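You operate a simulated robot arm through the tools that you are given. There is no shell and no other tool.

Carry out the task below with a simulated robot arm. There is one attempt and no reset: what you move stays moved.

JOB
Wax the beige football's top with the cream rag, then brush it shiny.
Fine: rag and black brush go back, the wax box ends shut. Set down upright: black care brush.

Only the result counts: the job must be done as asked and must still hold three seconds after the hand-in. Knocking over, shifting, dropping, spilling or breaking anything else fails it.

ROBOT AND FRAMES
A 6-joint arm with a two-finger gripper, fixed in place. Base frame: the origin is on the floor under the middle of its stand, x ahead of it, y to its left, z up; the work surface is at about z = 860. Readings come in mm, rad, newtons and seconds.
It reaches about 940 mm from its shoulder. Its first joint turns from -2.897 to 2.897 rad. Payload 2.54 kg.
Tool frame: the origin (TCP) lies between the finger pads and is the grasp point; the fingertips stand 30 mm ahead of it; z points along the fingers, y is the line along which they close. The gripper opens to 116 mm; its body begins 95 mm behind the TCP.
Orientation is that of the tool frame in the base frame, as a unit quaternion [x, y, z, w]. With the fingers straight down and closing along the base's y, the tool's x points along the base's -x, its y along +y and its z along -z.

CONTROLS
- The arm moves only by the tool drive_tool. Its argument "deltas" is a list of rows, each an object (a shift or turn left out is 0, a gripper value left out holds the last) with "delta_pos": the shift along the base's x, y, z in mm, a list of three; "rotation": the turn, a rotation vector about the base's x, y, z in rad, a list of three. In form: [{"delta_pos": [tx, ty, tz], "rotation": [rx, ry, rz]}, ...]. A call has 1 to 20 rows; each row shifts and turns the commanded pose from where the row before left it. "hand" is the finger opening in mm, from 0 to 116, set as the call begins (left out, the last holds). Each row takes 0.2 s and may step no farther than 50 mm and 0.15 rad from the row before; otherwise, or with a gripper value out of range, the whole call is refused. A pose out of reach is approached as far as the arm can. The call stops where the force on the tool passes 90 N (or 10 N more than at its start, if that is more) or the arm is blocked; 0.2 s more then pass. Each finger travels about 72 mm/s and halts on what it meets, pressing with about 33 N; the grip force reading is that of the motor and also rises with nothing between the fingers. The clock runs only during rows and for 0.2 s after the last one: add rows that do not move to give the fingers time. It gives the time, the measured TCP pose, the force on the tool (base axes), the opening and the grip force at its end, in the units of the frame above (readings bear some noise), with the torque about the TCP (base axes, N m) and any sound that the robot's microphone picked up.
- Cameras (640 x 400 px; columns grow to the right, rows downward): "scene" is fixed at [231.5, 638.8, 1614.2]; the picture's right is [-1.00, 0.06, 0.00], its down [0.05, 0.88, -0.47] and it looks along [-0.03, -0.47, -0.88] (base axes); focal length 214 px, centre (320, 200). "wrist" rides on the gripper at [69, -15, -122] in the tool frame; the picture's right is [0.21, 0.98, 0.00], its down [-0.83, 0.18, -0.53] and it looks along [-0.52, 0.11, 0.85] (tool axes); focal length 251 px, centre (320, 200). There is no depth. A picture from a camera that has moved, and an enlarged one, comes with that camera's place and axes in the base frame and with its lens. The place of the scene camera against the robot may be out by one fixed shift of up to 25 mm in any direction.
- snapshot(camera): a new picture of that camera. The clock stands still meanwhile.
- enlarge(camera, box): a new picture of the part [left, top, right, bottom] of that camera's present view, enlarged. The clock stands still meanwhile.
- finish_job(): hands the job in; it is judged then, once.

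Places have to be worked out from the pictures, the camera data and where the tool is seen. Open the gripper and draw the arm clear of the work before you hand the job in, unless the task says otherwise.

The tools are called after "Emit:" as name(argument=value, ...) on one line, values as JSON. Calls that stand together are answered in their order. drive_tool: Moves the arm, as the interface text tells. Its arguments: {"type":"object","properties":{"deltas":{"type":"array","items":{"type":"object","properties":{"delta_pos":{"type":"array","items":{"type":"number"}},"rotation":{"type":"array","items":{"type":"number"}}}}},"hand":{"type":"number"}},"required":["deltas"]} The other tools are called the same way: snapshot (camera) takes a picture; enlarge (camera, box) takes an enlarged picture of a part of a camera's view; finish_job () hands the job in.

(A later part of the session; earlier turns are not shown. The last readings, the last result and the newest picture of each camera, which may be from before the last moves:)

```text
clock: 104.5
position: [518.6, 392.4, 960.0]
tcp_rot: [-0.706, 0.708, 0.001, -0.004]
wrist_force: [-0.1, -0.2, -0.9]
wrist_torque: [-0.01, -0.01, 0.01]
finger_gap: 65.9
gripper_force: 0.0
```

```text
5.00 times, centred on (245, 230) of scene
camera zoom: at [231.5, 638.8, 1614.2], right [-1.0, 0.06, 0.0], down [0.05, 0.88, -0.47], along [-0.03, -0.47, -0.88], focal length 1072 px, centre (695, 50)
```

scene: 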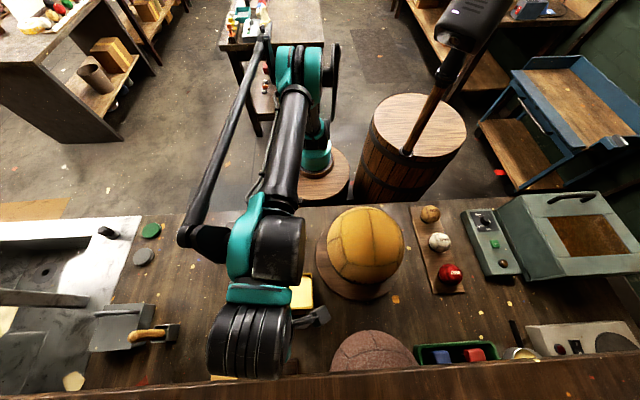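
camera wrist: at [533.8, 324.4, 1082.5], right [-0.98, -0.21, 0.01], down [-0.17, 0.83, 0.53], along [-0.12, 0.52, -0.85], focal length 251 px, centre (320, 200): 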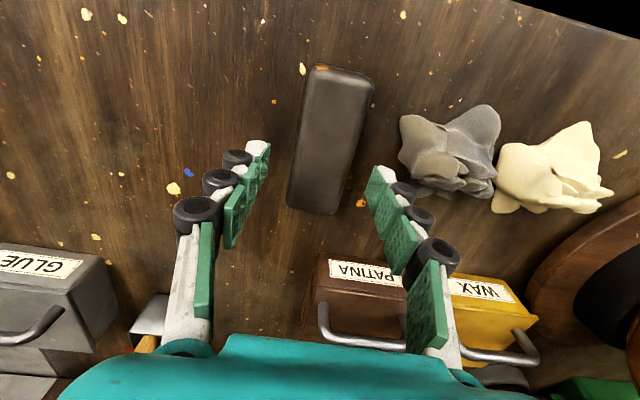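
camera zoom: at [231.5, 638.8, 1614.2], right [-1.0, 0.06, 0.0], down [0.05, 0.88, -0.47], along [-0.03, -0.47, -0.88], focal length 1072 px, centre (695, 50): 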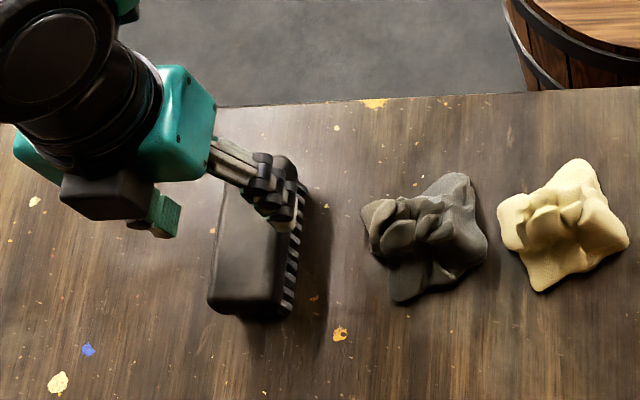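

The brush is centred between the fingers. I lower to the block's height.

Emit:
drive_tool(deltas=[{"delta_pos": [-0.8, 0, -20]}, {"delta_pos": [0, 0, -18]}, {"delta_pos": [0, 0, -8]}, {"delta_pos": [0, 0, 0]}])

Emit:
snapshot(camera="wrist")

Emit:
enlarge(camera="scene", box=[190, 190, 300, 270])

```text
clock: 105.5
position: [518.4, 392.4, 913.9]
tcp_rot: [-0.707, 0.708, 0.002, -0.003]
wrist_force: [-0.5, 0.1, -0.1]
wrist_torque: [0.0, 0.07, 0.02]
finger_gap: 66.2
gripper_force: 0.1
```

```text
taken
camera wrist: at [532.9, 324.6, 1036.6], right [-0.98, -0.21, 0.01], down [-0.17, 0.83, 0.53], along [-0.12, 0.52, -0.85], focal length 251 px, centre (320, 200)
```

wrist: 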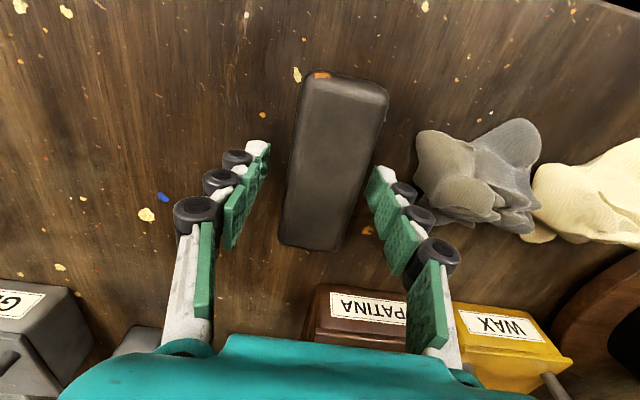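

```text
5.00 times, centred on (245, 230) of scene
camera zoom: at [231.5, 638.8, 1614.2], right [-1.0, 0.06, 0.0], down [0.05, 0.88, -0.47], along [-0.03, -0.47, -0.88], focal length 1072 px, centre (695, 50)
```

zoom: 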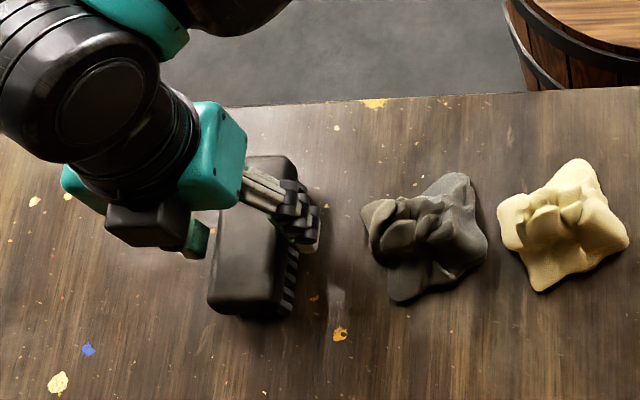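

Clearances are balanced on both sides. I close on the brush block.

Emit:
drive_tool(deltas=[{"delta_pos": [-0.6, 0, 0]}, {"delta_pos": [0, 0, 0]}, {"delta_pos": [0, 0, 0]}, {"delta_pos": [0, 0, 0]}], hand=25)

Emit:
snapshot(camera="wrist")

```text
clock: 106.5
position: [516.5, 391.8, 914.2]
tcp_rot: [-0.706, 0.708, 0.002, -0.003]
wrist_force: [0.9, 1.5, 0.6]
wrist_torque: [0.04, -0.03, 0.01]
finger_gap: 43.9
gripper_force: 32.9
```

```text
taken
camera wrist: at [532.3, 324.4, 1037.0], right [-0.98, -0.21, 0.01], down [-0.17, 0.83, 0.53], along [-0.12, 0.52, -0.85], focal length 251 px, centre (320, 200)
```

wrist: 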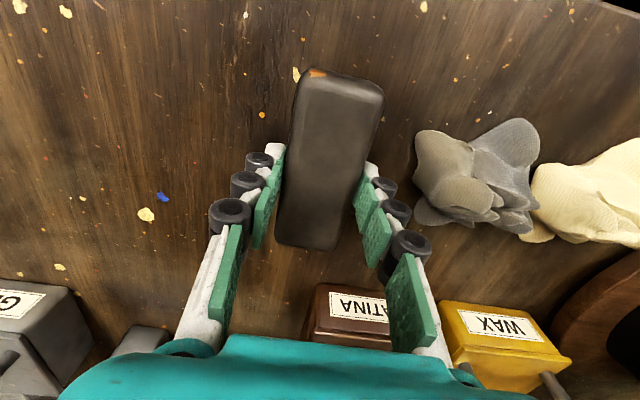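

The brush is gripped (44 mm). I lift it gently and check the hold.

Emit:
drive_tool(deltas=[{"delta_pos": [0, 0, 5]}, {"delta_pos": [0, 0, 15]}, {"delta_pos": [0, 0, 30]}, {"delta_pos": [0, 0, 45]}, {"delta_pos": [0, 0, 0]}])

Emit:
snapshot(camera="wrist")

Emit:
enlarge(camera="scene", box=[190, 180, 300, 260])

```text
clock: 107.7
position: [515.7, 392.1, 1010.6]
tcp_rot: [-0.706, 0.708, 0.001, -0.003]
wrist_force: [0.6, 0.2, -1.4]
wrist_torque: [0.0, 0.01, 0.02]
finger_gap: 44.1
gripper_force: 33.2
```

```text
taken
camera wrist: at [530.5, 324.0, 1132.1], right [-0.98, -0.21, 0.01], down [-0.17, 0.83, 0.53], along [-0.12, 0.52, -0.85], focal length 251 px, centre (320, 200)
```

wrist: 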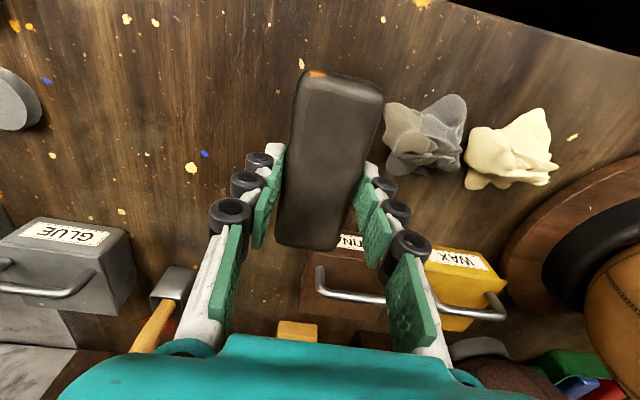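

```text
5.00 times, centred on (245, 220) of scene
camera zoom: at [231.5, 638.8, 1614.2], right [-1.0, 0.06, 0.0], down [0.05, 0.88, -0.47], along [-0.03, -0.47, -0.88], focal length 1072 px, centre (695, 100)
```

zoom: 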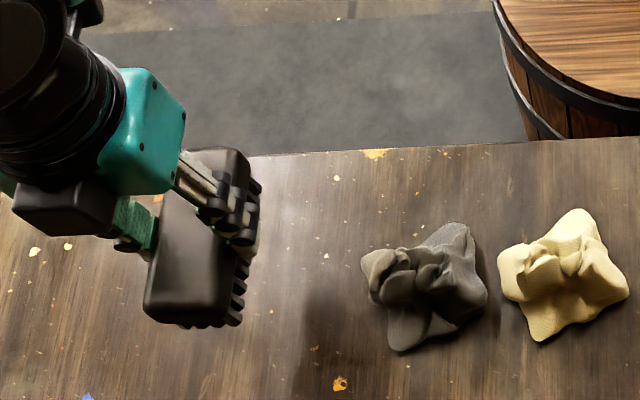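

The brush is held securely with its bristles about 54 mm below the TCP. I raise it and carry it over to above the ball.

Emit:
drive_tool(deltas=[{"delta_pos": [0, 0, 45]}, {"delta_pos": [0, 0, 45]}, {"delta_pos": [0, 0, 45]}, {"delta_pos": [0, 0, 45]}, {"delta_pos": [0, 0, 45]}, {"delta_pos": [-44, 8.3, 0]}, {"delta_pos": [-44, 8.3, 0]}, {"delta_pos": [-44, 8.3, 0]}, {"delta_pos": [-44, 8.3, 0]}, {"delta_pos": [-44, 8.3, 0]}, {"delta_pos": [-44, 8.3, 0]}, {"delta_pos": [-44, 8.3, 0]}, {"delta_pos": [0, 0, 0]}])

Emit:
snapshot(camera="wrist")

Emit:
snapshot(camera="scene")

```text
clock: 110.5
position: [209.7, 449.5, 1233.9]
tcp_rot: [-0.706, 0.708, 0.001, -0.004]
wrist_force: [-0.6, -0.3, -1.0]
wrist_torque: [0.02, -0.03, -0.02]
finger_gap: 44.1
gripper_force: 33.1
```

```text
taken
camera wrist: at [224.1, 381.8, 1355.9], right [-0.98, -0.21, 0.01], down [-0.17, 0.83, 0.53], along [-0.12, 0.52, -0.85], focal length 251 px, centre (320, 200)
```

wrist: 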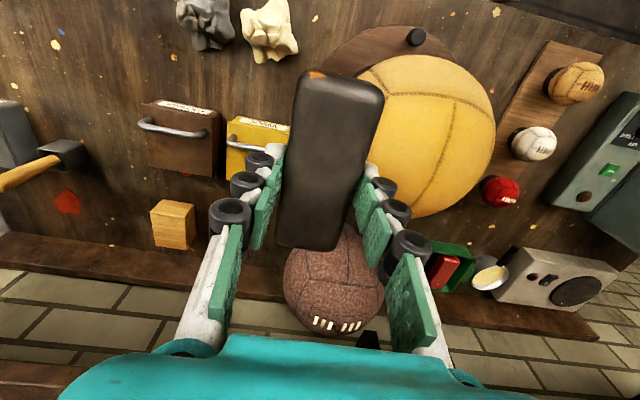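

```text
taken
```

scene: 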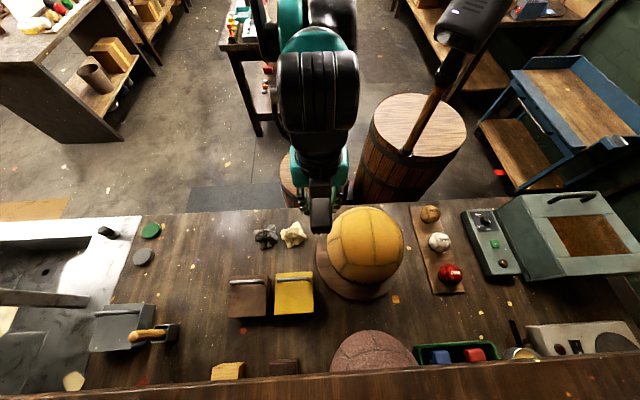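

I move over the apex and descend to just above expected contact.

Emit:
drive_tool(deltas=[{"delta_pos": [-44, 8, 0]}, {"delta_pos": [-44, 8, 0]}, {"delta_pos": [-43.5, 8, 0]}, {"delta_pos": [0, 0, -20]}, {"delta_pos": [0, 0, -15]}, {"delta_pos": [0, 0, 0]}])

Emit:
snapshot(camera="wrist")

Emit:
enlarge(camera="scene", box=[300, 160, 440, 310])

```text
clock: 111.9
position: [77.6, 475.7, 1199.5]
tcp_rot: [-0.706, 0.708, 0.001, -0.003]
wrist_force: [-0.1, -0.2, -1.6]
wrist_torque: [-0.01, 0.02, -0.01]
finger_gap: 43.7
gripper_force: 33.6
```

```text
taken
camera wrist: at [92.4, 406.7, 1321.8], right [-0.98, -0.21, 0.01], down [-0.17, 0.83, 0.53], along [-0.12, 0.52, -0.85], focal length 251 px, centre (320, 200)
```

wrist: 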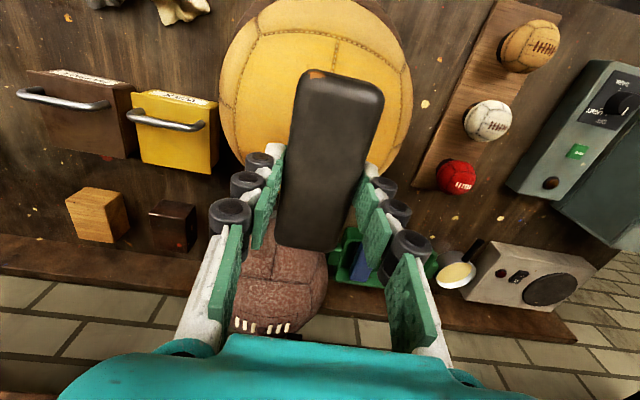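

```text
2.67 times, centred on (370, 235) of scene
camera zoom: at [231.5, 638.8, 1614.2], right [-1.0, 0.06, 0.0], down [0.05, 0.88, -0.47], along [-0.03, -0.47, -0.88], focal length 572 px, centre (187, 107)
```

zoom: 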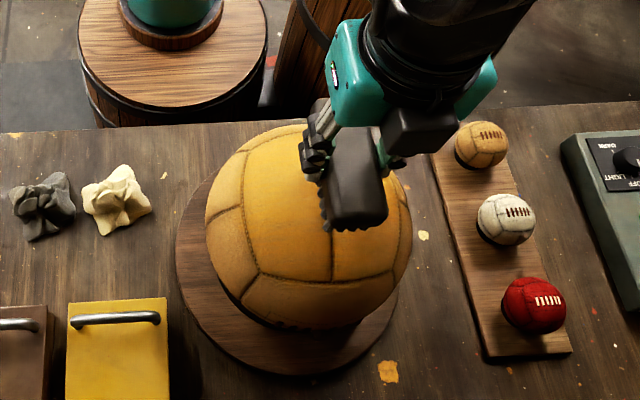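

I lower carefully toward contact (expected near z 1178).

Emit:
drive_tool(deltas=[{"delta_pos": [2, 0, -6]}, {"delta_pos": [0, 0, -4]}, {"delta_pos": [0, 0, -2]}, {"delta_pos": [0, 0, 0]}])

Emit:
drive_tool(deltas=[{"delta_pos": [0, 0, -2]}, {"delta_pos": [0, 0, -1]}, {"delta_pos": [0, 0, 0]}])

```text
clock: 112.9
position: [79.4, 474.0, 1188.3]
tcp_rot: [-0.706, 0.708, 0.001, -0.003]
wrist_force: [0.4, 0.1, -0.7]
wrist_torque: [0.04, 0.02, -0.01]
finger_gap: 43.9
gripper_force: 33.1
```

```text
clock: 113.7
position: [80.3, 474.7, 1184.5]
tcp_rot: [-0.706, 0.708, 0.002, -0.004]
wrist_force: [0.7, 0.5, -1.1]
wrist_torque: [0.0, 0.02, -0.01]
finger_gap: 43.9
gripper_force: 32.9
```

No contact at 1184.5. I continue in small steps.

Emit:
drive_tool(deltas=[{"delta_pos": [0, 0, -1.5]}, {"delta_pos": [0, 0, -1]}, {"delta_pos": [0, 0, 0]}])

Emit:
drive_tool(deltas=[{"delta_pos": [0, 0, -1]}, {"delta_pos": [0, 0, -0.7]}, {"delta_pos": [0, 0, 0]}])

```text
clock: 114.5
position: [79.7, 474.2, 1182.3]
tcp_rot: [-0.705, 0.709, 0.001, -0.004]
wrist_force: [0.4, -0.3, -0.3]
wrist_torque: [0.0, 0.01, 0.02]
finger_gap: 43.9
gripper_force: 33.0
```

```text
clock: 115.3
position: [79.6, 474.1, 1180.1]
tcp_rot: [-0.706, 0.708, 0.002, -0.004]
wrist_force: [0.9, 0.5, -0.9]
wrist_torque: [0.03, -0.02, 0.0]
finger_gap: 43.5
gripper_force: 33.4
```

Still free at about 1180. I keep going in sub-millimetre steps.

Emit:
drive_tool(deltas=[{"delta_pos": [0, 0, -0.8]}, {"delta_pos": [0, 0, -0.7]}, {"delta_pos": [0, 0, 0]}])

Emit:
drive_tool(deltas=[{"delta_pos": [0, 0, -0.8]}, {"delta_pos": [0, 0, -0.6]}, {"delta_pos": [0, 0, 0]}])

```text
clock: 116.1
position: [80.7, 473.7, 1178.5]
tcp_rot: [-0.706, 0.709, 0.0, -0.004]
wrist_force: [0.6, 0.7, -0.8]
wrist_torque: [0.0, -0.02, -0.02]
finger_gap: 43.9
gripper_force: 33.7
```

```text
clock: 116.9
position: [79.3, 474.3, 1177.8]
tcp_rot: [-0.706, 0.708, 0.001, -0.004]
wrist_force: [0.4, 0.5, -0.8]
wrist_torque: [0.04, -0.02, -0.04]
finger_gap: 44.0
gripper_force: 33.0
```

Emit:
drive_tool(deltas=[{"delta_pos": [0, 0, -0.8]}, {"delta_pos": [0, 0, -0.6]}, {"delta_pos": [0, 0, 0]}])

Emit:
enlarge(camera="scene", box=[330, 195, 410, 265])

```text
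clock: 117.7
position: [80.0, 474.6, 1175.8]
tcp_rot: [-0.706, 0.708, 0.002, -0.004]
wrist_force: [-0.5, 0.0, -1.2]
wrist_torque: [0.0, 0.03, 0.0]
finger_gap: 44.0
gripper_force: 33.3
```

```text
5.71 times, centred on (370, 230) of scene
camera zoom: at [231.5, 638.8, 1614.2], right [-1.0, 0.06, 0.0], down [0.05, 0.88, -0.47], along [-0.03, -0.47, -0.88], focal length 1226 px, centre (34, 29)
```

zoom: 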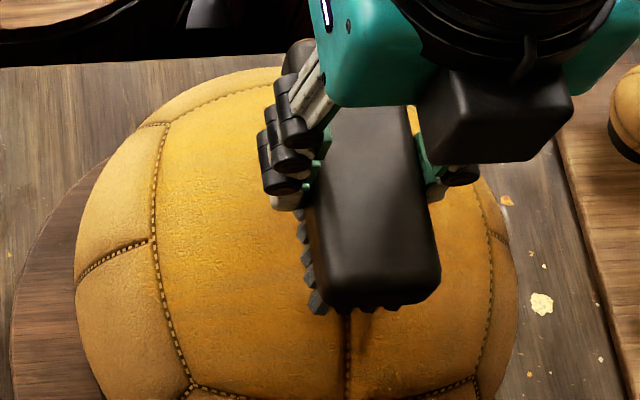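

I note there is still a small gap below the bristles (no force at z≈1176), so I keep lowering in ~1 mm steps.

Emit:
drive_tool(deltas=[{"delta_pos": [0, 0, -1]}, {"delta_pos": [0, 0, -0.8]}, {"delta_pos": [0, 0, 0]}])

Emit:
drive_tool(deltas=[{"delta_pos": [0, 0, -0.8]}, {"delta_pos": [0, 0, -0.7]}, {"delta_pos": [0, 0, 0]}])

```text
clock: 118.5
position: [79.8, 473.9, 1174.1]
tcp_rot: [-0.706, 0.709, 0.002, -0.004]
wrist_force: [0.0, 0.4, -1.2]
wrist_torque: [-0.02, -0.01, 0.01]
finger_gap: 43.6
gripper_force: 33.1
```

```text
clock: 119.3
position: [79.5, 474.4, 1172.8]
tcp_rot: [-0.706, 0.709, 0.002, -0.004]
wrist_force: [-0.1, 0.4, -1.3]
wrist_torque: [0.0, 0.01, 0.01]
finger_gap: 44.0
gripper_force: 33.0
```

No contact yet at 1172.8; I continue.

Emit:
drive_tool(deltas=[{"delta_pos": [0, 0, -0.8]}, {"delta_pos": [0, 0, -0.7]}, {"delta_pos": [0, 0, 0]}])

Emit:
drive_tool(deltas=[{"delta_pos": [0, 0, -0.8]}, {"delta_pos": [0, 0, -0.7]}, {"delta_pos": [0, 0, 0]}])

```text
clock: 120.1
position: [79.8, 474.7, 1169.9]
tcp_rot: [-0.705, 0.709, 0.001, -0.003]
wrist_force: [2.3, 4.6, 12.3]
wrist_torque: [0.25, -0.12, 0.02]
finger_gap: 43.8
gripper_force: 33.4
```

```text
clock: 120.9
position: [79.9, 474.6, 1171.8]
tcp_rot: [-0.706, 0.708, 0.001, -0.004]
wrist_force: [4.5, 5.2, 29.4]
wrist_torque: [0.25, -0.14, 0.01]
finger_gap: 43.8
gripper_force: 33.6
```

Bristles touch at about z 1171 with a softer response. I begin gentle brushing strokes pivoting about the ball's centre, first toward +x.

Emit:
drive_tool(deltas=[{"delta_pos": [0, 0, 0.7]}, {"delta_pos": [9.47, 0, -0.28], "rotation": [0, 0.06, 0]}, {"delta_pos": [9.44, 0, -0.85], "rotation": [0, 0.06, 0]}, {"delta_pos": [0, 0, 0]}])

Emit:
drive_tool(deltas=[{"delta_pos": [9.37, 0, -1.42], "rotation": [0, 0.06, 0]}, {"delta_pos": [9.28, 0, -1.98], "rotation": [0, 0.06, 0]}, {"delta_pos": [0, 0, 0]}])

```text
clock: 121.9
position: [99.9, 473.1, 1168.9]
tcp_rot: [-0.705, 0.707, 0.044, -0.046]
wrist_force: [-0.4, -0.5, -0.8]
wrist_torque: [0.01, -0.01, 0.06]
finger_gap: 43.9
gripper_force: 33.0
```

```text
clock: 122.7
position: [116.9, 475.2, 1167.1]
tcp_rot: [-0.701, 0.702, 0.085, -0.088]
wrist_force: [0.7, 0.4, 0.5]
wrist_torque: [0.03, -0.09, 0.02]
finger_gap: 44.2
gripper_force: 32.2
```

Contact was lost at this tilt, so I press in slightly along the local normal.

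Emit:
drive_tool(deltas=[{"delta_pos": [-0.3, 0, -1.2]}, {"delta_pos": [-0.2, 0, -0.8]}, {"delta_pos": [0, 0, 0]}])

Emit:
drive_tool(deltas=[{"delta_pos": [-0.2, 0, -0.8]}, {"delta_pos": [0, 0, 0]}])

```text
clock: 123.5
position: [117.0, 473.1, 1164.9]
tcp_rot: [-0.701, 0.703, 0.086, -0.089]
wrist_force: [8.9, 1.5, 28.0]
wrist_torque: [0.12, -0.11, -0.05]
finger_gap: 44.3
gripper_force: 33.2
```

```text
clock: 124.1
position: [116.5, 473.7, 1163.8]
tcp_rot: [-0.701, 0.702, 0.087, -0.089]
wrist_force: [10.9, 0.9, 27.1]
wrist_torque: [0.07, -0.22, -0.02]
finger_gap: 44.2
gripper_force: 33.4
```

Good contact (about 28 N). I refine the ball centre to x≈74 and stroke back toward −x, pivoting about it.

Emit:
drive_tool(deltas=[{"delta_pos": [-9.2, 0, 2.4], "rotation": [0, -0.06, 0]}, {"delta_pos": [-9.3, 0, 1.7], "rotation": [0, -0.06, 0]}, {"delta_pos": [-9.4, 0, 1.2], "rotation": [0, -0.06, 0]}, {"delta_pos": [-9.4, 0, 0.6], "rotation": [0, -0.06, 0]}, {"delta_pos": [0, 0, 0]}])

Emit:
drive_tool(deltas=[{"delta_pos": [-9.4, 0, 0.0], "rotation": [0, -0.06, 0]}, {"delta_pos": [-9.5, 0, -0.5], "rotation": [0, -0.06, 0]}, {"delta_pos": [0, 0, 0]}])

```text
clock: 125.3
position: [79.6, 475.1, 1168.5]
tcp_rot: [-0.706, 0.708, 0.001, -0.003]
wrist_force: [7.6, -1.4, 24.2]
wrist_torque: [-0.07, -0.04, 0.03]
finger_gap: 43.5
gripper_force: 32.7
```

```text
clock: 126.1
position: [58.9, 473.8, 1169.4]
tcp_rot: [-0.705, 0.707, -0.041, 0.039]
wrist_force: [6.7, 0.5, 29.3]
wrist_torque: [0.02, 0.07, 0.04]
finger_gap: 43.4
gripper_force: 32.5
```

Steady light contact. I continue the stroke to −x.

Emit:
drive_tool(deltas=[{"delta_pos": [-9.4, 0, -1.0], "rotation": [0, -0.06, 0]}, {"delta_pos": [-9.3, 0, -1.5], "rotation": [0, -0.06, 0]}, {"delta_pos": [-9.1, 0, -2.1], "rotation": [0, -0.06, 0]}, {"delta_pos": [0, 0, 0]}])

Emit:
enlarge(camera="scene", box=[310, 190, 430, 310])

```text
clock: 127.1
position: [31.0, 474.7, 1164.7]
tcp_rot: [-0.698, 0.701, -0.105, 0.102]
wrist_force: [0.1, 0.1, -1.9]
wrist_torque: [0.0, 0.0, 0.01]
finger_gap: 43.4
gripper_force: 33.4
```

```text
3.33 times, centred on (370, 250) of scene
camera zoom: at [231.5, 638.8, 1614.2], right [-1.0, 0.06, 0.0], down [0.05, 0.88, -0.47], along [-0.03, -0.47, -0.88], focal length 715 px, centre (153, 33)
```

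zoom: 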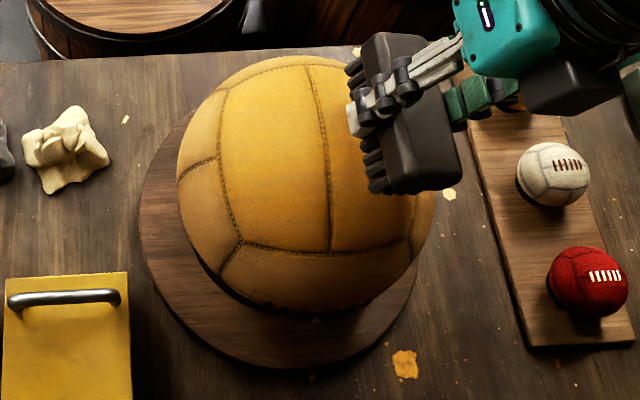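

I press in slightly along the local normal and stroke back to +x.

Emit:
drive_tool(deltas=[{"delta_pos": [0.3, 0, -1.0]}, {"delta_pos": [0.2, 0, -0.8]}, {"delta_pos": [0, 0, 0]}])

Emit:
drive_tool(deltas=[{"delta_pos": [9.1, 0, 2.2], "rotation": [0, 0.06, 0]}, {"delta_pos": [9.3, 0, 1.6], "rotation": [0, 0.06, 0]}, {"delta_pos": [9.4, 0, 1.1], "rotation": [0, 0.06, 0]}, {"delta_pos": [0, 0, 0]}])

```text
clock: 127.9
position: [32.0, 475.0, 1161.6]
tcp_rot: [-0.698, 0.701, -0.104, 0.101]
wrist_force: [0.1, -0.2, -0.8]
wrist_torque: [0.02, 0.0, 0.0]
finger_gap: 43.5
gripper_force: 32.5
```

```text
clock: 128.9
position: [60.7, 473.1, 1166.7]
tcp_rot: [-0.705, 0.707, -0.041, 0.038]
wrist_force: [0.9, 0.5, -2.4]
wrist_torque: [0.03, 0.02, -0.02]
finger_gap: 43.3
gripper_force: 33.2
```

The brush has slid up a bit in the grip. I re-find contact gently here.

Emit:
drive_tool(deltas=[{"delta_pos": [0, 0, -0.8]}, {"delta_pos": [0, 0, -0.7]}, {"delta_pos": [0, 0, 0]}])

Emit:
drive_tool(deltas=[{"delta_pos": [0, 0, -0.8]}, {"delta_pos": [0, 0, -0.7]}, {"delta_pos": [0, 0, 0]}])

```text
clock: 129.7
position: [60.9, 473.9, 1165.0]
tcp_rot: [-0.705, 0.707, -0.041, 0.038]
wrist_force: [0.2, -0.5, -0.6]
wrist_torque: [0.02, -0.01, -0.02]
finger_gap: 43.4
gripper_force: 33.0
```

```text
clock: 130.5
position: [59.6, 474.8, 1163.6]
tcp_rot: [-0.705, 0.707, -0.041, 0.038]
wrist_force: [-0.3, -0.6, -0.7]
wrist_torque: [0.02, -0.04, 0.01]
finger_gap: 43.4
gripper_force: 33.2
```

Contact isn't where expected. I look before going on.

Emit:
snapshot(camera="wrist")

Emit:
enlarge(camera="scene", box=[310, 180, 430, 300])

Emit:
enlarge(camera="scene", box=[345, 195, 405, 245])

```text
taken
camera wrist: at [61.2, 406.8, 1287.4], right [-0.97, -0.21, -0.11], down [-0.24, 0.83, 0.51], along [-0.02, 0.52, -0.85], focal length 251 px, centre (320, 200)
```

wrist: 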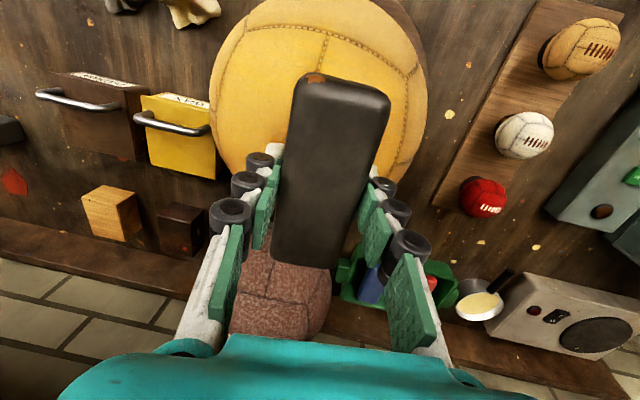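

```text
3.33 times, centred on (370, 240) of scene
camera zoom: at [231.5, 638.8, 1614.2], right [-1.0, 0.06, 0.0], down [0.05, 0.88, -0.47], along [-0.03, -0.47, -0.88], focal length 715 px, centre (153, 67)
```

zoom: 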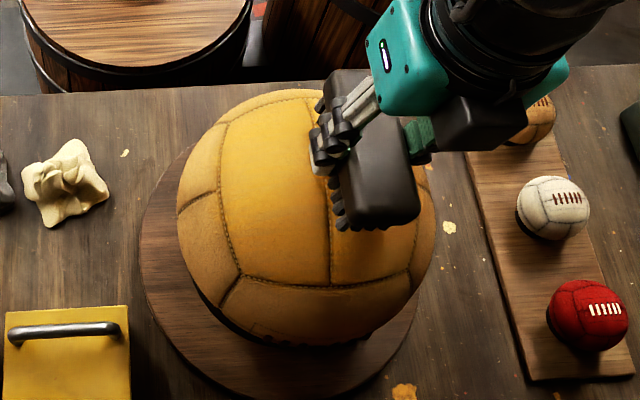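

```text
8.00 times, centred on (375, 220) of scene
camera zoom: at [231.5, 638.8, 1614.2], right [-1.0, 0.06, 0.0], down [0.05, 0.88, -0.47], along [-0.03, -0.47, -0.88], focal length 1716 px, centre (-120, 40)
```

zoom: 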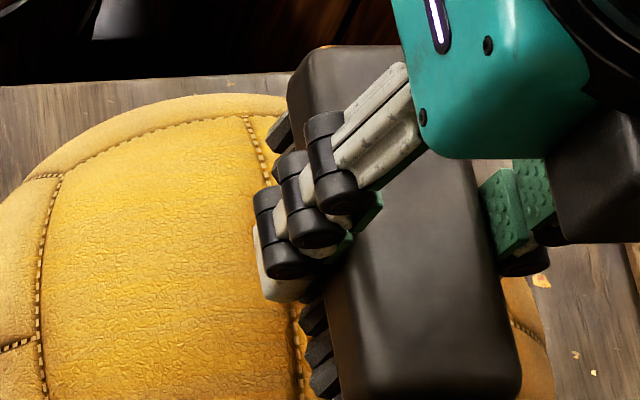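

The brush slid up roughly 8–10 mm in the grip but is straight and secure. I keep lowering gently to find contact and will use lighter pressure.

Emit:
drive_tool(deltas=[{"delta_pos": [0, 0, -0.8]}, {"delta_pos": [0, 0, -0.7]}, {"delta_pos": [0, 0, 0]}])

Emit:
drive_tool(deltas=[{"delta_pos": [0, 0, -0.8]}, {"delta_pos": [0, 0, -0.7]}, {"delta_pos": [0, 0, 0]}])

```text
clock: 131.3
position: [60.6, 475.4, 1163.1]
tcp_rot: [-0.705, 0.707, -0.04, 0.039]
wrist_force: [0.3, 0.3, -1.0]
wrist_torque: [0.05, 0.0, -0.02]
finger_gap: 43.3
gripper_force: 33.0
```

```text
clock: 132.1
position: [60.5, 473.5, 1160.4]
tcp_rot: [-0.705, 0.707, -0.041, 0.038]
wrist_force: [0.3, -0.3, -1.0]
wrist_torque: [0.02, 0.01, 0.0]
finger_gap: 43.6
gripper_force: 32.5
```

Emit:
drive_tool(deltas=[{"delta_pos": [0, 0, -0.8]}, {"delta_pos": [0, 0, -0.7]}, {"delta_pos": [0, 0, 0]}])

Emit:
enlarge(camera="wrist", box=[200, 40, 440, 280])

```text
clock: 132.9
position: [60.3, 473.9, 1160.3]
tcp_rot: [-0.704, 0.708, -0.04, 0.038]
wrist_force: [-0.8, 0.2, -0.9]
wrist_torque: [-0.01, -0.03, -0.01]
finger_gap: 43.5
gripper_force: 33.1
```

```text
1.67 times, centred on (320, 160) of wrist
camera zoom: at [61.4, 406.6, 1283.0], right [-0.97, -0.21, -0.11], down [-0.24, 0.83, 0.51], along [-0.02, 0.52, -0.85], focal length 419 px, centre (320, 267)
```

zoom: 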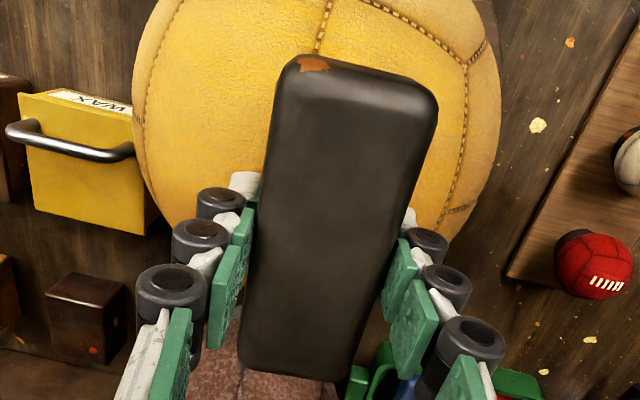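

The brush has slid about 15–18 mm upward in the grip from the pressure. I raise away and inspect the ball's finish before deciding on a re-grip.

Emit:
drive_tool(deltas=[{"delta_pos": [0, 0, 30], "rotation": [0, 0.06, 0]}, {"delta_pos": [0, 0, 35], "rotation": [0, 0.06, 0]}, {"delta_pos": [40, -10, 10]}, {"delta_pos": [45, -10, 0]}, {"delta_pos": [45, -10, 0]}, {"delta_pos": [30, -10, 0]}, {"delta_pos": [0, 0, 0]}])

Emit:
snapshot(camera="wrist")

Emit:
enlarge(camera="scene", box=[310, 190, 430, 310])

Emit:
enlarge(camera="wrist", box=[340, 30, 510, 230])

```text
clock: 134.5
position: [219.8, 434.0, 1234.4]
tcp_rot: [-0.706, 0.708, 0.003, -0.004]
wrist_force: [0.4, -0.2, -1.2]
wrist_torque: [-0.03, 0.02, 0.02]
finger_gap: 43.3
gripper_force: 32.9
```

```text
taken
camera wrist: at [235.4, 366.8, 1357.6], right [-0.98, -0.21, 0.01], down [-0.17, 0.83, 0.53], along [-0.12, 0.52, -0.85], focal length 251 px, centre (320, 200)
```

wrist: 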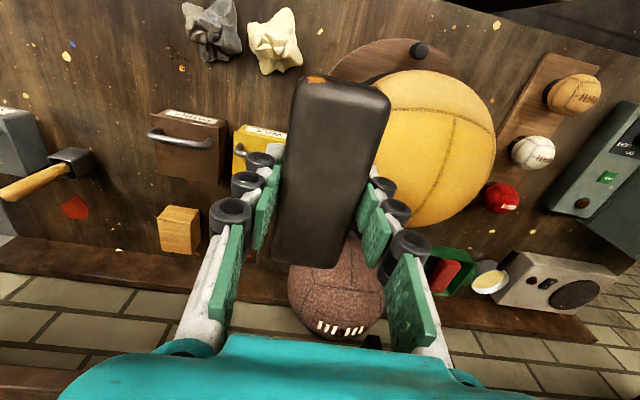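

```text
3.33 times, centred on (370, 250) of scene
camera zoom: at [231.5, 638.8, 1614.2], right [-1.0, 0.06, 0.0], down [0.05, 0.88, -0.47], along [-0.03, -0.47, -0.88], focal length 715 px, centre (153, 33)
```

zoom: 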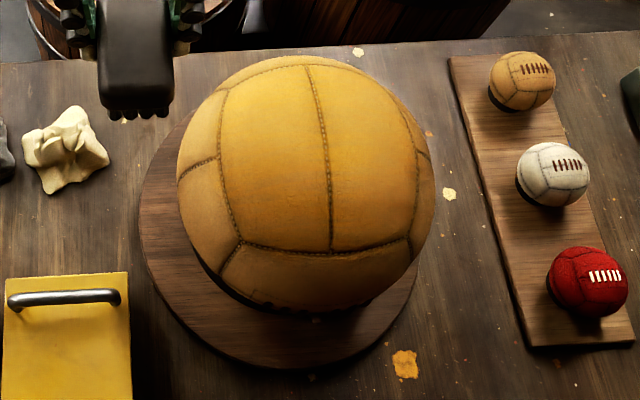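

```text
2.00 times, centred on (425, 130) of wrist
camera zoom: at [235.4, 366.8, 1357.6], right [-0.98, -0.21, 0.01], down [-0.17, 0.83, 0.53], along [-0.12, 0.52, -0.85], focal length 503 px, centre (110, 340)
```

zoom: 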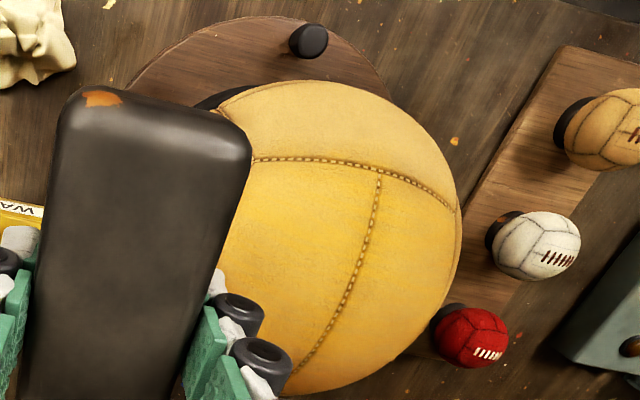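

I compare the surface closely with the earlier waxed view for any shine.

Emit:
enlarge(camera="scene", box=[322, 200, 412, 260])

```text
6.67 times, centred on (367, 230) of scene
camera zoom: at [231.5, 638.8, 1614.2], right [-1.0, 0.06, 0.0], down [0.05, 0.88, -0.47], along [-0.03, -0.47, -0.88], focal length 1430 px, centre (7, 0)
```

zoom: 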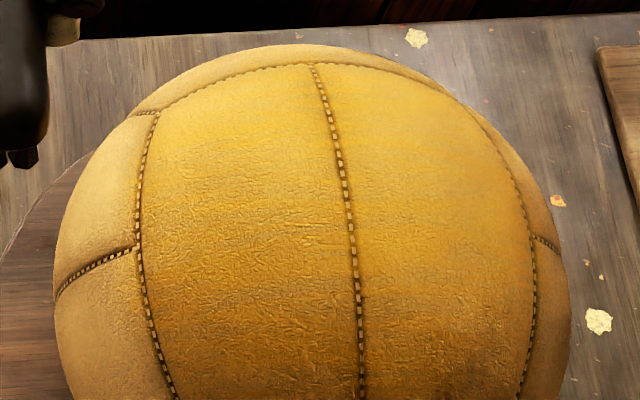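

No clear shine yet, so more brushing is needed with a better grip. I carry the brush back to its original place to re-grip it properly.

Emit:
drive_tool(deltas=[{"delta_pos": [42.4, -6, 0]}, {"delta_pos": [42.4, -6, 0]}, {"delta_pos": [42.4, -6, 0]}, {"delta_pos": [42.4, -6, 0]}, {"delta_pos": [42.4, -6, 0]}, {"delta_pos": [42.4, -6, 0]}, {"delta_pos": [42.4, -6, 0]}, {"delta_pos": [0, 0, -45]}, {"delta_pos": [0, 0, -45]}, {"delta_pos": [0, 0, -45]}, {"delta_pos": [0, 0, -45]}, {"delta_pos": [0, 0, -45]}, {"delta_pos": [0, 0, -45]}, {"delta_pos": [0, 0, 0]}])

Emit:
snapshot(camera="wrist")

Emit:
enlarge(camera="scene", box=[190, 180, 300, 260])

```text
clock: 137.5
position: [516.2, 391.8, 964.3]
tcp_rot: [-0.706, 0.708, 0.002, -0.004]
wrist_force: [-0.9, -0.1, -1.8]
wrist_torque: [0.0, 0.01, 0.01]
finger_gap: 43.5
gripper_force: 33.0
```

```text
taken
camera wrist: at [532.6, 324.5, 1087.1], right [-0.98, -0.21, 0.01], down [-0.17, 0.83, 0.53], along [-0.12, 0.52, -0.85], focal length 251 px, centre (320, 200)
```

wrist: 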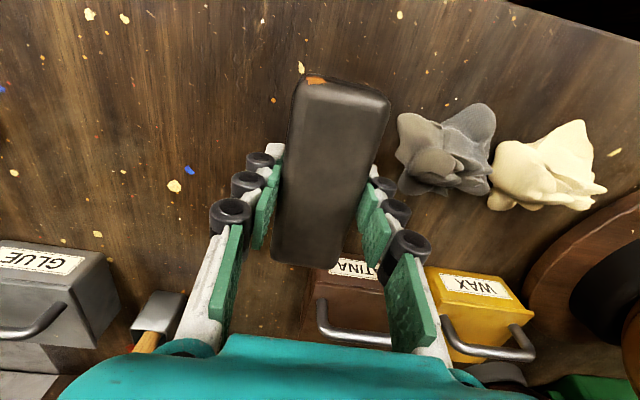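

```text
5.00 times, centred on (245, 220) of scene
camera zoom: at [231.5, 638.8, 1614.2], right [-1.0, 0.06, 0.0], down [0.05, 0.88, -0.47], along [-0.03, -0.47, -0.88], focal length 1072 px, centre (695, 100)
```

zoom: 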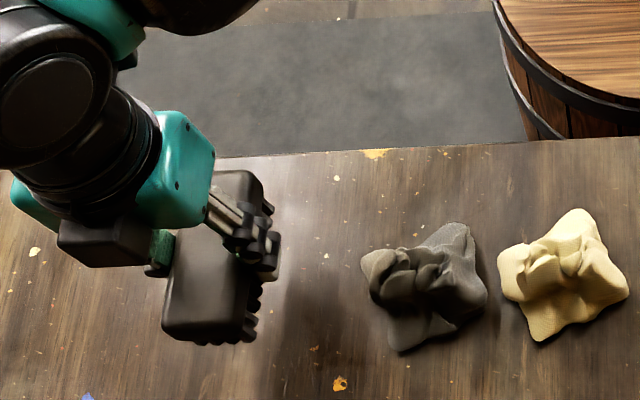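

I lower the brush toward the table, watching for contact.

Emit:
drive_tool(deltas=[{"delta_pos": [0.5, 0, -25]}, {"delta_pos": [0, 0, -20]}, {"delta_pos": [0, 0, -8]}, {"delta_pos": [0, 0, 0]}])

Emit:
drive_tool(deltas=[{"delta_pos": [0, 0, -3]}, {"delta_pos": [0, 0, 0]}])

```text
clock: 138.5
position: [517.8, 391.4, 910.8]
tcp_rot: [-0.706, 0.708, 0.002, -0.005]
wrist_force: [-0.1, -0.1, -1.3]
wrist_torque: [0.01, 0.01, -0.01]
finger_gap: 43.3
gripper_force: 33.3
```

```text
clock: 139.1
position: [517.4, 392.7, 908.9]
tcp_rot: [-0.705, 0.709, 0.002, -0.004]
wrist_force: [-0.5, -0.9, -1.3]
wrist_torque: [0.02, -0.01, 0.02]
finger_gap: 43.6
gripper_force: 33.0
```

Emit:
drive_tool(deltas=[{"delta_pos": [0, 0, -3]}, {"delta_pos": [0, 0, 0]}])

Emit:
drive_tool(deltas=[{"delta_pos": [0, 0, -2]}, {"delta_pos": [0, 0, 0]}])

```text
clock: 139.7
position: [517.8, 392.6, 905.6]
tcp_rot: [-0.706, 0.709, 0.002, -0.004]
wrist_force: [-0.5, -0.3, -1.1]
wrist_torque: [0.02, 0.01, 0.01]
finger_gap: 43.5
gripper_force: 33.1
```

```text
clock: 140.3
position: [517.4, 392.6, 904.7]
tcp_rot: [-0.706, 0.708, 0.002, -0.004]
wrist_force: [-0.1, 0.0, -1.4]
wrist_torque: [-0.04, 0.01, -0.01]
finger_gap: 43.2
gripper_force: 33.6
```

Still no table contact at about 904. I continue with small steps.

Emit:
drive_tool(deltas=[{"delta_pos": [0, 0, -2]}, {"delta_pos": [0, 0, 0]}])

Emit:
drive_tool(deltas=[{"delta_pos": [0, 0, -2]}, {"delta_pos": [0, 0, 0]}])

Emit:
drive_tool(deltas=[{"delta_pos": [0, 0, -1.5]}, {"delta_pos": [0, 0, 0]}])

```text
clock: 140.9
position: [518.0, 391.2, 901.5]
tcp_rot: [-0.706, 0.708, 0.002, -0.004]
wrist_force: [-0.7, -0.6, -1.5]
wrist_torque: [0.02, -0.02, 0.02]
finger_gap: 43.2
gripper_force: 33.2
```

```text
clock: 141.5
position: [518.2, 391.8, 899.0]
tcp_rot: [-0.706, 0.708, 0.001, -0.004]
wrist_force: [-0.2, 1.2, 15.3]
wrist_torque: [-0.72, -0.28, 0.0]
finger_gap: 43.5
gripper_force: 33.4
```

```text
clock: 142.1
position: [518.3, 392.7, 899.9]
tcp_rot: [-0.706, 0.708, 0.001, -0.004]
wrist_force: [1.6, 3.5, 31.1]
wrist_torque: [0.11, -0.18, 0.03]
finger_gap: 43.6
gripper_force: 33.3
```

The brush stands on the table again (contact at TCP ≈900, so it had slid 14 mm). I open, rise 14 mm, and re-grip.

Emit:
drive_tool(deltas=[{"delta_pos": [-0.8, 0, 0.5]}, {"delta_pos": [0, 0, 0]}, {"delta_pos": [0, 0, 0]}], hand=66)

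Emit:
drive_tool(deltas=[{"delta_pos": [0, 0, 8]}, {"delta_pos": [0, 0, 8]}, {"delta_pos": [0, 0, 0]}], hand=66)

Emit:
snapshot(camera="wrist")

Emit:
enlarge(camera="scene", box=[190, 190, 300, 270])

```text
clock: 142.9
position: [517.2, 393.2, 898.8]
tcp_rot: [-0.706, 0.708, 0.001, -0.003]
wrist_force: [0.7, -0.1, 0.1]
wrist_torque: [-0.01, 0.0, 0.02]
finger_gap: 66.1
gripper_force: 0.0
```

```text
clock: 143.7
position: [517.2, 392.8, 915.6]
tcp_rot: [-0.706, 0.709, 0.001, -0.003]
wrist_force: [-0.5, -0.3, -0.1]
wrist_torque: [0.03, -0.03, 0.02]
finger_gap: 66.1
gripper_force: 0.1
```

```text
taken
camera wrist: at [532.8, 324.4, 1037.1], right [-0.98, -0.21, 0.01], down [-0.17, 0.83, 0.53], along [-0.12, 0.52, -0.85], focal length 251 px, centre (320, 200)
```

wrist: 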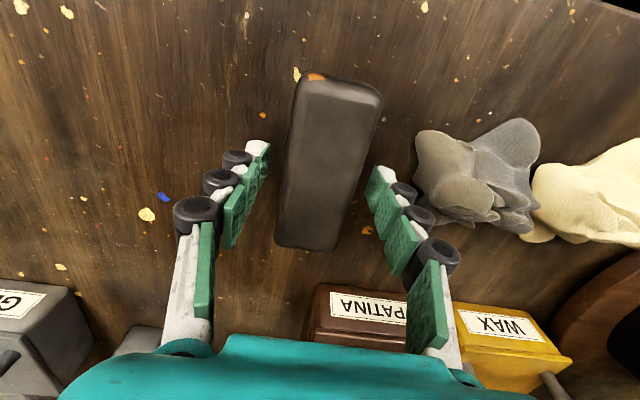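

```text
5.00 times, centred on (245, 230) of scene
camera zoom: at [231.5, 638.8, 1614.2], right [-1.0, 0.06, 0.0], down [0.05, 0.88, -0.47], along [-0.03, -0.47, -0.88], focal length 1072 px, centre (695, 50)
```

zoom: 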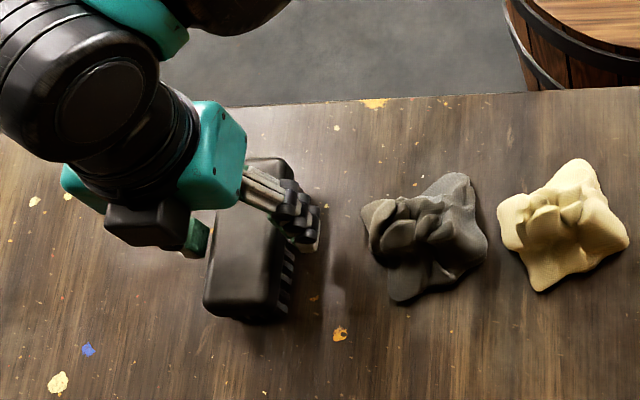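

The brush stands upright, about 2–3 mm off; closing will re-centre it. I grip again.

Emit:
drive_tool(deltas=[{"delta_pos": [0, 0, 0]}, {"delta_pos": [0, 0, 0]}, {"delta_pos": [0, 0, 0]}, {"delta_pos": [0, 0, 0]}], hand=20)

Emit:
drive_tool(deltas=[{"delta_pos": [0, 0, 8]}, {"delta_pos": [0, 0, 20]}, {"delta_pos": [0, 0, 40]}, {"delta_pos": [0, 0, 45]}, {"delta_pos": [0, 0, 45]}, {"delta_pos": [0, 0, 45]}, {"delta_pos": [0, 0, 45]}, {"delta_pos": [0, 0, 45]}, {"delta_pos": [0, 0, 0]}])

Emit:
snapshot(camera="wrist")

```text
clock: 144.7
position: [518.0, 392.1, 914.3]
tcp_rot: [-0.706, 0.708, 0.001, -0.003]
wrist_force: [0.9, 0.7, 6.2]
wrist_torque: [-0.04, 0.0, -0.01]
finger_gap: 44.0
gripper_force: 32.6
```

```text
clock: 146.7
position: [517.1, 391.7, 1205.7]
tcp_rot: [-0.705, 0.709, 0.001, -0.003]
wrist_force: [-0.6, 0.2, -1.4]
wrist_torque: [-0.03, 0.02, -0.04]
finger_gap: 44.1
gripper_force: 33.4
```

```text
taken
camera wrist: at [532.6, 324.7, 1329.6], right [-0.98, -0.21, 0.01], down [-0.17, 0.83, 0.53], along [-0.12, 0.52, -0.85], focal length 251 px, centre (320, 200)
```

wrist: 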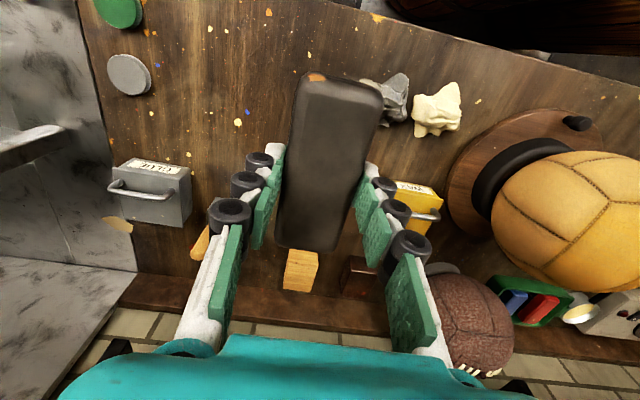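

The brush is securely re-gripped. I carry it back over the ball.

Emit:
drive_tool(deltas=[{"delta_pos": [-44.1, 8.3, 0]}, {"delta_pos": [-44.1, 8.3, 0]}, {"delta_pos": [-44.1, 8.3, 0]}, {"delta_pos": [-44.1, 8.3, 0]}, {"delta_pos": [-44.1, 8.3, 0]}, {"delta_pos": [-44.1, 8.3, 0]}, {"delta_pos": [-44.1, 8.3, 0]}, {"delta_pos": [-44.1, 8.3, 0]}, {"delta_pos": [-44.1, 8.3, 0]}, {"delta_pos": [-44.1, 8.3, 0]}, {"delta_pos": [0, 0, -15]}, {"delta_pos": [0, 0, -12]}, {"delta_pos": [0, 0, -4]}, {"delta_pos": [0, 0, 0]}])

Emit:
drive_tool(deltas=[{"delta_pos": [0, 0, -1]}, {"delta_pos": [0, 0, -1]}, {"delta_pos": [0, 0, 0]}])

```text
clock: 149.7
position: [76.5, 476.4, 1176.0]
tcp_rot: [-0.706, 0.708, 0.001, -0.004]
wrist_force: [-0.6, 0.6, -1.5]
wrist_torque: [-0.01, 0.01, 0.01]
finger_gap: 43.8
gripper_force: 33.1
```

```text
clock: 150.5
position: [77.0, 475.2, 1174.6]
tcp_rot: [-0.706, 0.708, 0.001, -0.004]
wrist_force: [0.4, -0.8, -1.1]
wrist_torque: [-0.02, 0.02, 0.01]
finger_gap: 44.3
gripper_force: 33.6
```

Emit:
drive_tool(deltas=[{"delta_pos": [0, 0, -0.8]}, {"delta_pos": [0, 0, -0.8]}, {"delta_pos": [0, 0, 0]}])

Emit:
drive_tool(deltas=[{"delta_pos": [0, 0, -0.8]}, {"delta_pos": [0, 0, 0]}])

Emit:
drive_tool(deltas=[{"delta_pos": [0, 0, -0.8]}, {"delta_pos": [0, 0, 0]}])

```text
clock: 151.3
position: [75.2, 475.2, 1174.0]
tcp_rot: [-0.706, 0.709, 0.001, -0.004]
wrist_force: [-0.3, 0.6, -0.8]
wrist_torque: [-0.02, -0.01, 0.0]
finger_gap: 44.0
gripper_force: 33.1
```

```text
clock: 151.9
position: [75.7, 474.6, 1172.1]
tcp_rot: [-0.706, 0.709, 0.001, -0.004]
wrist_force: [0.1, -0.6, -1.1]
wrist_torque: [0.01, 0.02, 0.02]
finger_gap: 43.9
gripper_force: 33.0
```

```text
clock: 152.5
position: [76.2, 475.8, 1172.2]
tcp_rot: [-0.705, 0.709, 0.001, -0.005]
wrist_force: [-0.3, 4.2, 17.2]
wrist_torque: [0.2, -0.03, 0.0]
finger_gap: 43.9
gripper_force: 33.1
```

Contact at 17 N. I begin with level back-and-forth strokes along y (the brush's long axis).

Emit:
drive_tool(deltas=[{"delta_pos": [0, 7, 0.2]}, {"delta_pos": [0, 7, 0]}, {"delta_pos": [0, 7, 0]}, {"delta_pos": [0, 7, 0]}, {"delta_pos": [0, 0, 0]}])

Emit:
drive_tool(deltas=[{"delta_pos": [0, -7, 0]}, {"delta_pos": [0, -7, 0]}, {"delta_pos": [0, -7, 0]}, {"delta_pos": [0, -7, 0]}, {"delta_pos": [0, -7, 0]}, {"delta_pos": [0, -7, 0]}, {"delta_pos": [0, 0, 0]}])

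```text
clock: 153.7
position: [75.8, 502.7, 1172.8]
tcp_rot: [-0.706, 0.709, 0.001, -0.003]
wrist_force: [0.0, -8.2, 17.2]
wrist_torque: [-0.89, -0.06, -0.02]
finger_gap: 44.1
gripper_force: 33.3
```

```text
clock: 155.3
position: [76.2, 461.0, 1172.2]
tcp_rot: [-0.706, 0.708, 0.001, -0.004]
wrist_force: [-0.3, 5.3, 12.8]
wrist_torque: [0.54, -0.09, 0.02]
finger_gap: 43.8
gripper_force: 33.2
```

Steady light contact. I continue long strokes in y at several x offsets.

Emit:
drive_tool(deltas=[{"delta_pos": [0, -8, 0]}, {"delta_pos": [0, -8, 0]}, {"delta_pos": [5, 8, 0]}, {"delta_pos": [4, 10, 0]}, {"delta_pos": [4, 10, 0]}, {"delta_pos": [0, 10, 0]}, {"delta_pos": [0, 10, 0]}, {"delta_pos": [0, 10, 0]}, {"delta_pos": [-4, -5, 0]}, {"delta_pos": [-5, -10, 0]}, {"delta_pos": [-5, -10, 0]}, {"delta_pos": [-5, -10, 0]}, {"delta_pos": [-5, -10, 0]}, {"delta_pos": [0, -10, 0]}, {"delta_pos": [0, 0, 0]}])

Emit:
drive_tool(deltas=[{"delta_pos": [0, 10, 0]}, {"delta_pos": [0, 10, 0]}, {"delta_pos": [0, 10, 0]}, {"delta_pos": [0, 10, 0]}, {"delta_pos": [0, 10, 0]}, {"delta_pos": [0, 5, 0]}, {"delta_pos": [4, -6, 0]}, {"delta_pos": [4, -10, 0]}, {"delta_pos": [4, -10, 0]}, {"delta_pos": [0, 0, 0]}])

```text
clock: 158.5
position: [64.6, 447.3, 1171.0]
tcp_rot: [-0.705, 0.709, 0.003, -0.005]
wrist_force: [0.4, 3.2, 8.1]
wrist_torque: [0.41, -0.11, 0.05]
finger_gap: 44.1
gripper_force: 32.8
```

```text
clock: 160.7
position: [77.5, 477.1, 1171.5]
tcp_rot: [-0.706, 0.708, 0.001, -0.004]
wrist_force: [-0.7, 2.3, 4.2]
wrist_torque: [0.13, 0.04, 0.02]
finger_gap: 44.0
gripper_force: 33.0
```

Contact remains light and even. Now pivoting strokes in x: first toward +x.

Emit:
drive_tool(deltas=[{"delta_pos": [-2, 0, -0.4]}, {"delta_pos": [9.4, 0, -0.35], "rotation": [0, 0.06, 0]}, {"delta_pos": [9.4, 0, -0.95], "rotation": [0, 0.06, 0]}, {"delta_pos": [9.3, 0, -1.5], "rotation": [0, 0.06, 0]}, {"delta_pos": [9.2, 0, -2.05], "rotation": [0, 0.06, 0]}, {"delta_pos": [0, 0, 0]}])

Emit:
drive_tool(deltas=[{"delta_pos": [-9.2, 0, 2.05], "rotation": [0, -0.06, 0]}, {"delta_pos": [-9.3, 0, 1.5], "rotation": [0, -0.06, 0]}, {"delta_pos": [-9.4, 0, 0.95], "rotation": [0, -0.06, 0]}, {"delta_pos": [-9.4, 0, 0.35], "rotation": [0, -0.06, 0]}, {"delta_pos": [0, 0, 0]}])

```text
clock: 162.1
position: [113.6, 478.5, 1165.5]
tcp_rot: [-0.701, 0.702, 0.087, -0.088]
wrist_force: [2.2, 0.0, 6.7]
wrist_torque: [0.0, -0.02, -0.02]
finger_gap: 44.3
gripper_force: 32.8
```

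```text
clock: 163.3
position: [75.5, 477.0, 1172.7]
tcp_rot: [-0.706, 0.708, 0.002, -0.003]
wrist_force: [9.3, 0.0, 25.3]
wrist_torque: [-0.03, -0.25, -0.01]
finger_gap: 44.2
gripper_force: 33.3
```

Good contact there and back. Now the same toward −x.

Emit:
drive_tool(deltas=[{"delta_pos": [-9.4, 0, -0.2], "rotation": [0, -0.06, 0]}, {"delta_pos": [-9.4, 0, -0.8], "rotation": [0, -0.06, 0]}, {"delta_pos": [-9.3, 0, -1.35], "rotation": [0, -0.06, 0]}, {"delta_pos": [-9.2, 0, -1.9], "rotation": [0, -0.06, 0]}, {"delta_pos": [0, 0, 0]}])

Emit:
drive_tool(deltas=[{"delta_pos": [9.2, 0, 1.9], "rotation": [0, 0.06, 0]}, {"delta_pos": [9.3, 0, 1.35], "rotation": [0, 0.06, 0]}, {"delta_pos": [9.4, 0, 0.8], "rotation": [0, 0.06, 0]}, {"delta_pos": [9.4, 0, 0.2], "rotation": [0, 0.06, 0]}, {"delta_pos": [0, 0, 0]}])

```text
clock: 164.5
position: [36.8, 476.7, 1167.3]
tcp_rot: [-0.702, 0.703, -0.084, 0.08]
wrist_force: [-0.5, 0.4, -1.8]
wrist_torque: [0.02, 0.02, 0.0]
finger_gap: 43.4
gripper_force: 32.2
```

```text
clock: 165.7
position: [74.1, 477.0, 1171.2]
tcp_rot: [-0.706, 0.708, 0.002, -0.004]
wrist_force: [-0.4, -0.2, -2.3]
wrist_torque: [-0.04, -0.01, -0.02]
finger_gap: 43.3
gripper_force: 32.9
```

Contact was lost toward −x. I re-find contact at the apex and repeat with a deeper profile.

Emit:
drive_tool(deltas=[{"delta_pos": [0, 0, -0.8]}, {"delta_pos": [0, 0, -0.6]}, {"delta_pos": [0, 0, 0]}])

Emit:
drive_tool(deltas=[{"delta_pos": [0, 0, -0.7]}, {"delta_pos": [0, 0, 0]}])

Emit:
drive_tool(deltas=[{"delta_pos": [0, 0, -0.7]}, {"delta_pos": [0, 0, 0]}])

```text
clock: 166.5
position: [75.6, 478.9, 1170.2]
tcp_rot: [-0.706, 0.709, 0.001, -0.003]
wrist_force: [-0.4, 0.1, -0.8]
wrist_torque: [-0.03, 0.01, -0.02]
finger_gap: 43.5
gripper_force: 33.0
```

```text
clock: 167.1
position: [75.5, 477.8, 1169.1]
tcp_rot: [-0.706, 0.708, 0.001, -0.004]
wrist_force: [0.6, -0.2, -1.2]
wrist_torque: [0.02, 0.01, 0.02]
finger_gap: 43.3
gripper_force: 32.7
```

```text
clock: 167.7
position: [75.5, 478.3, 1167.9]
tcp_rot: [-0.706, 0.709, 0.001, -0.004]
wrist_force: [1.1, -0.4, -1.9]
wrist_torque: [0.04, -0.02, 0.02]
finger_gap: 43.6
gripper_force: 32.8
```

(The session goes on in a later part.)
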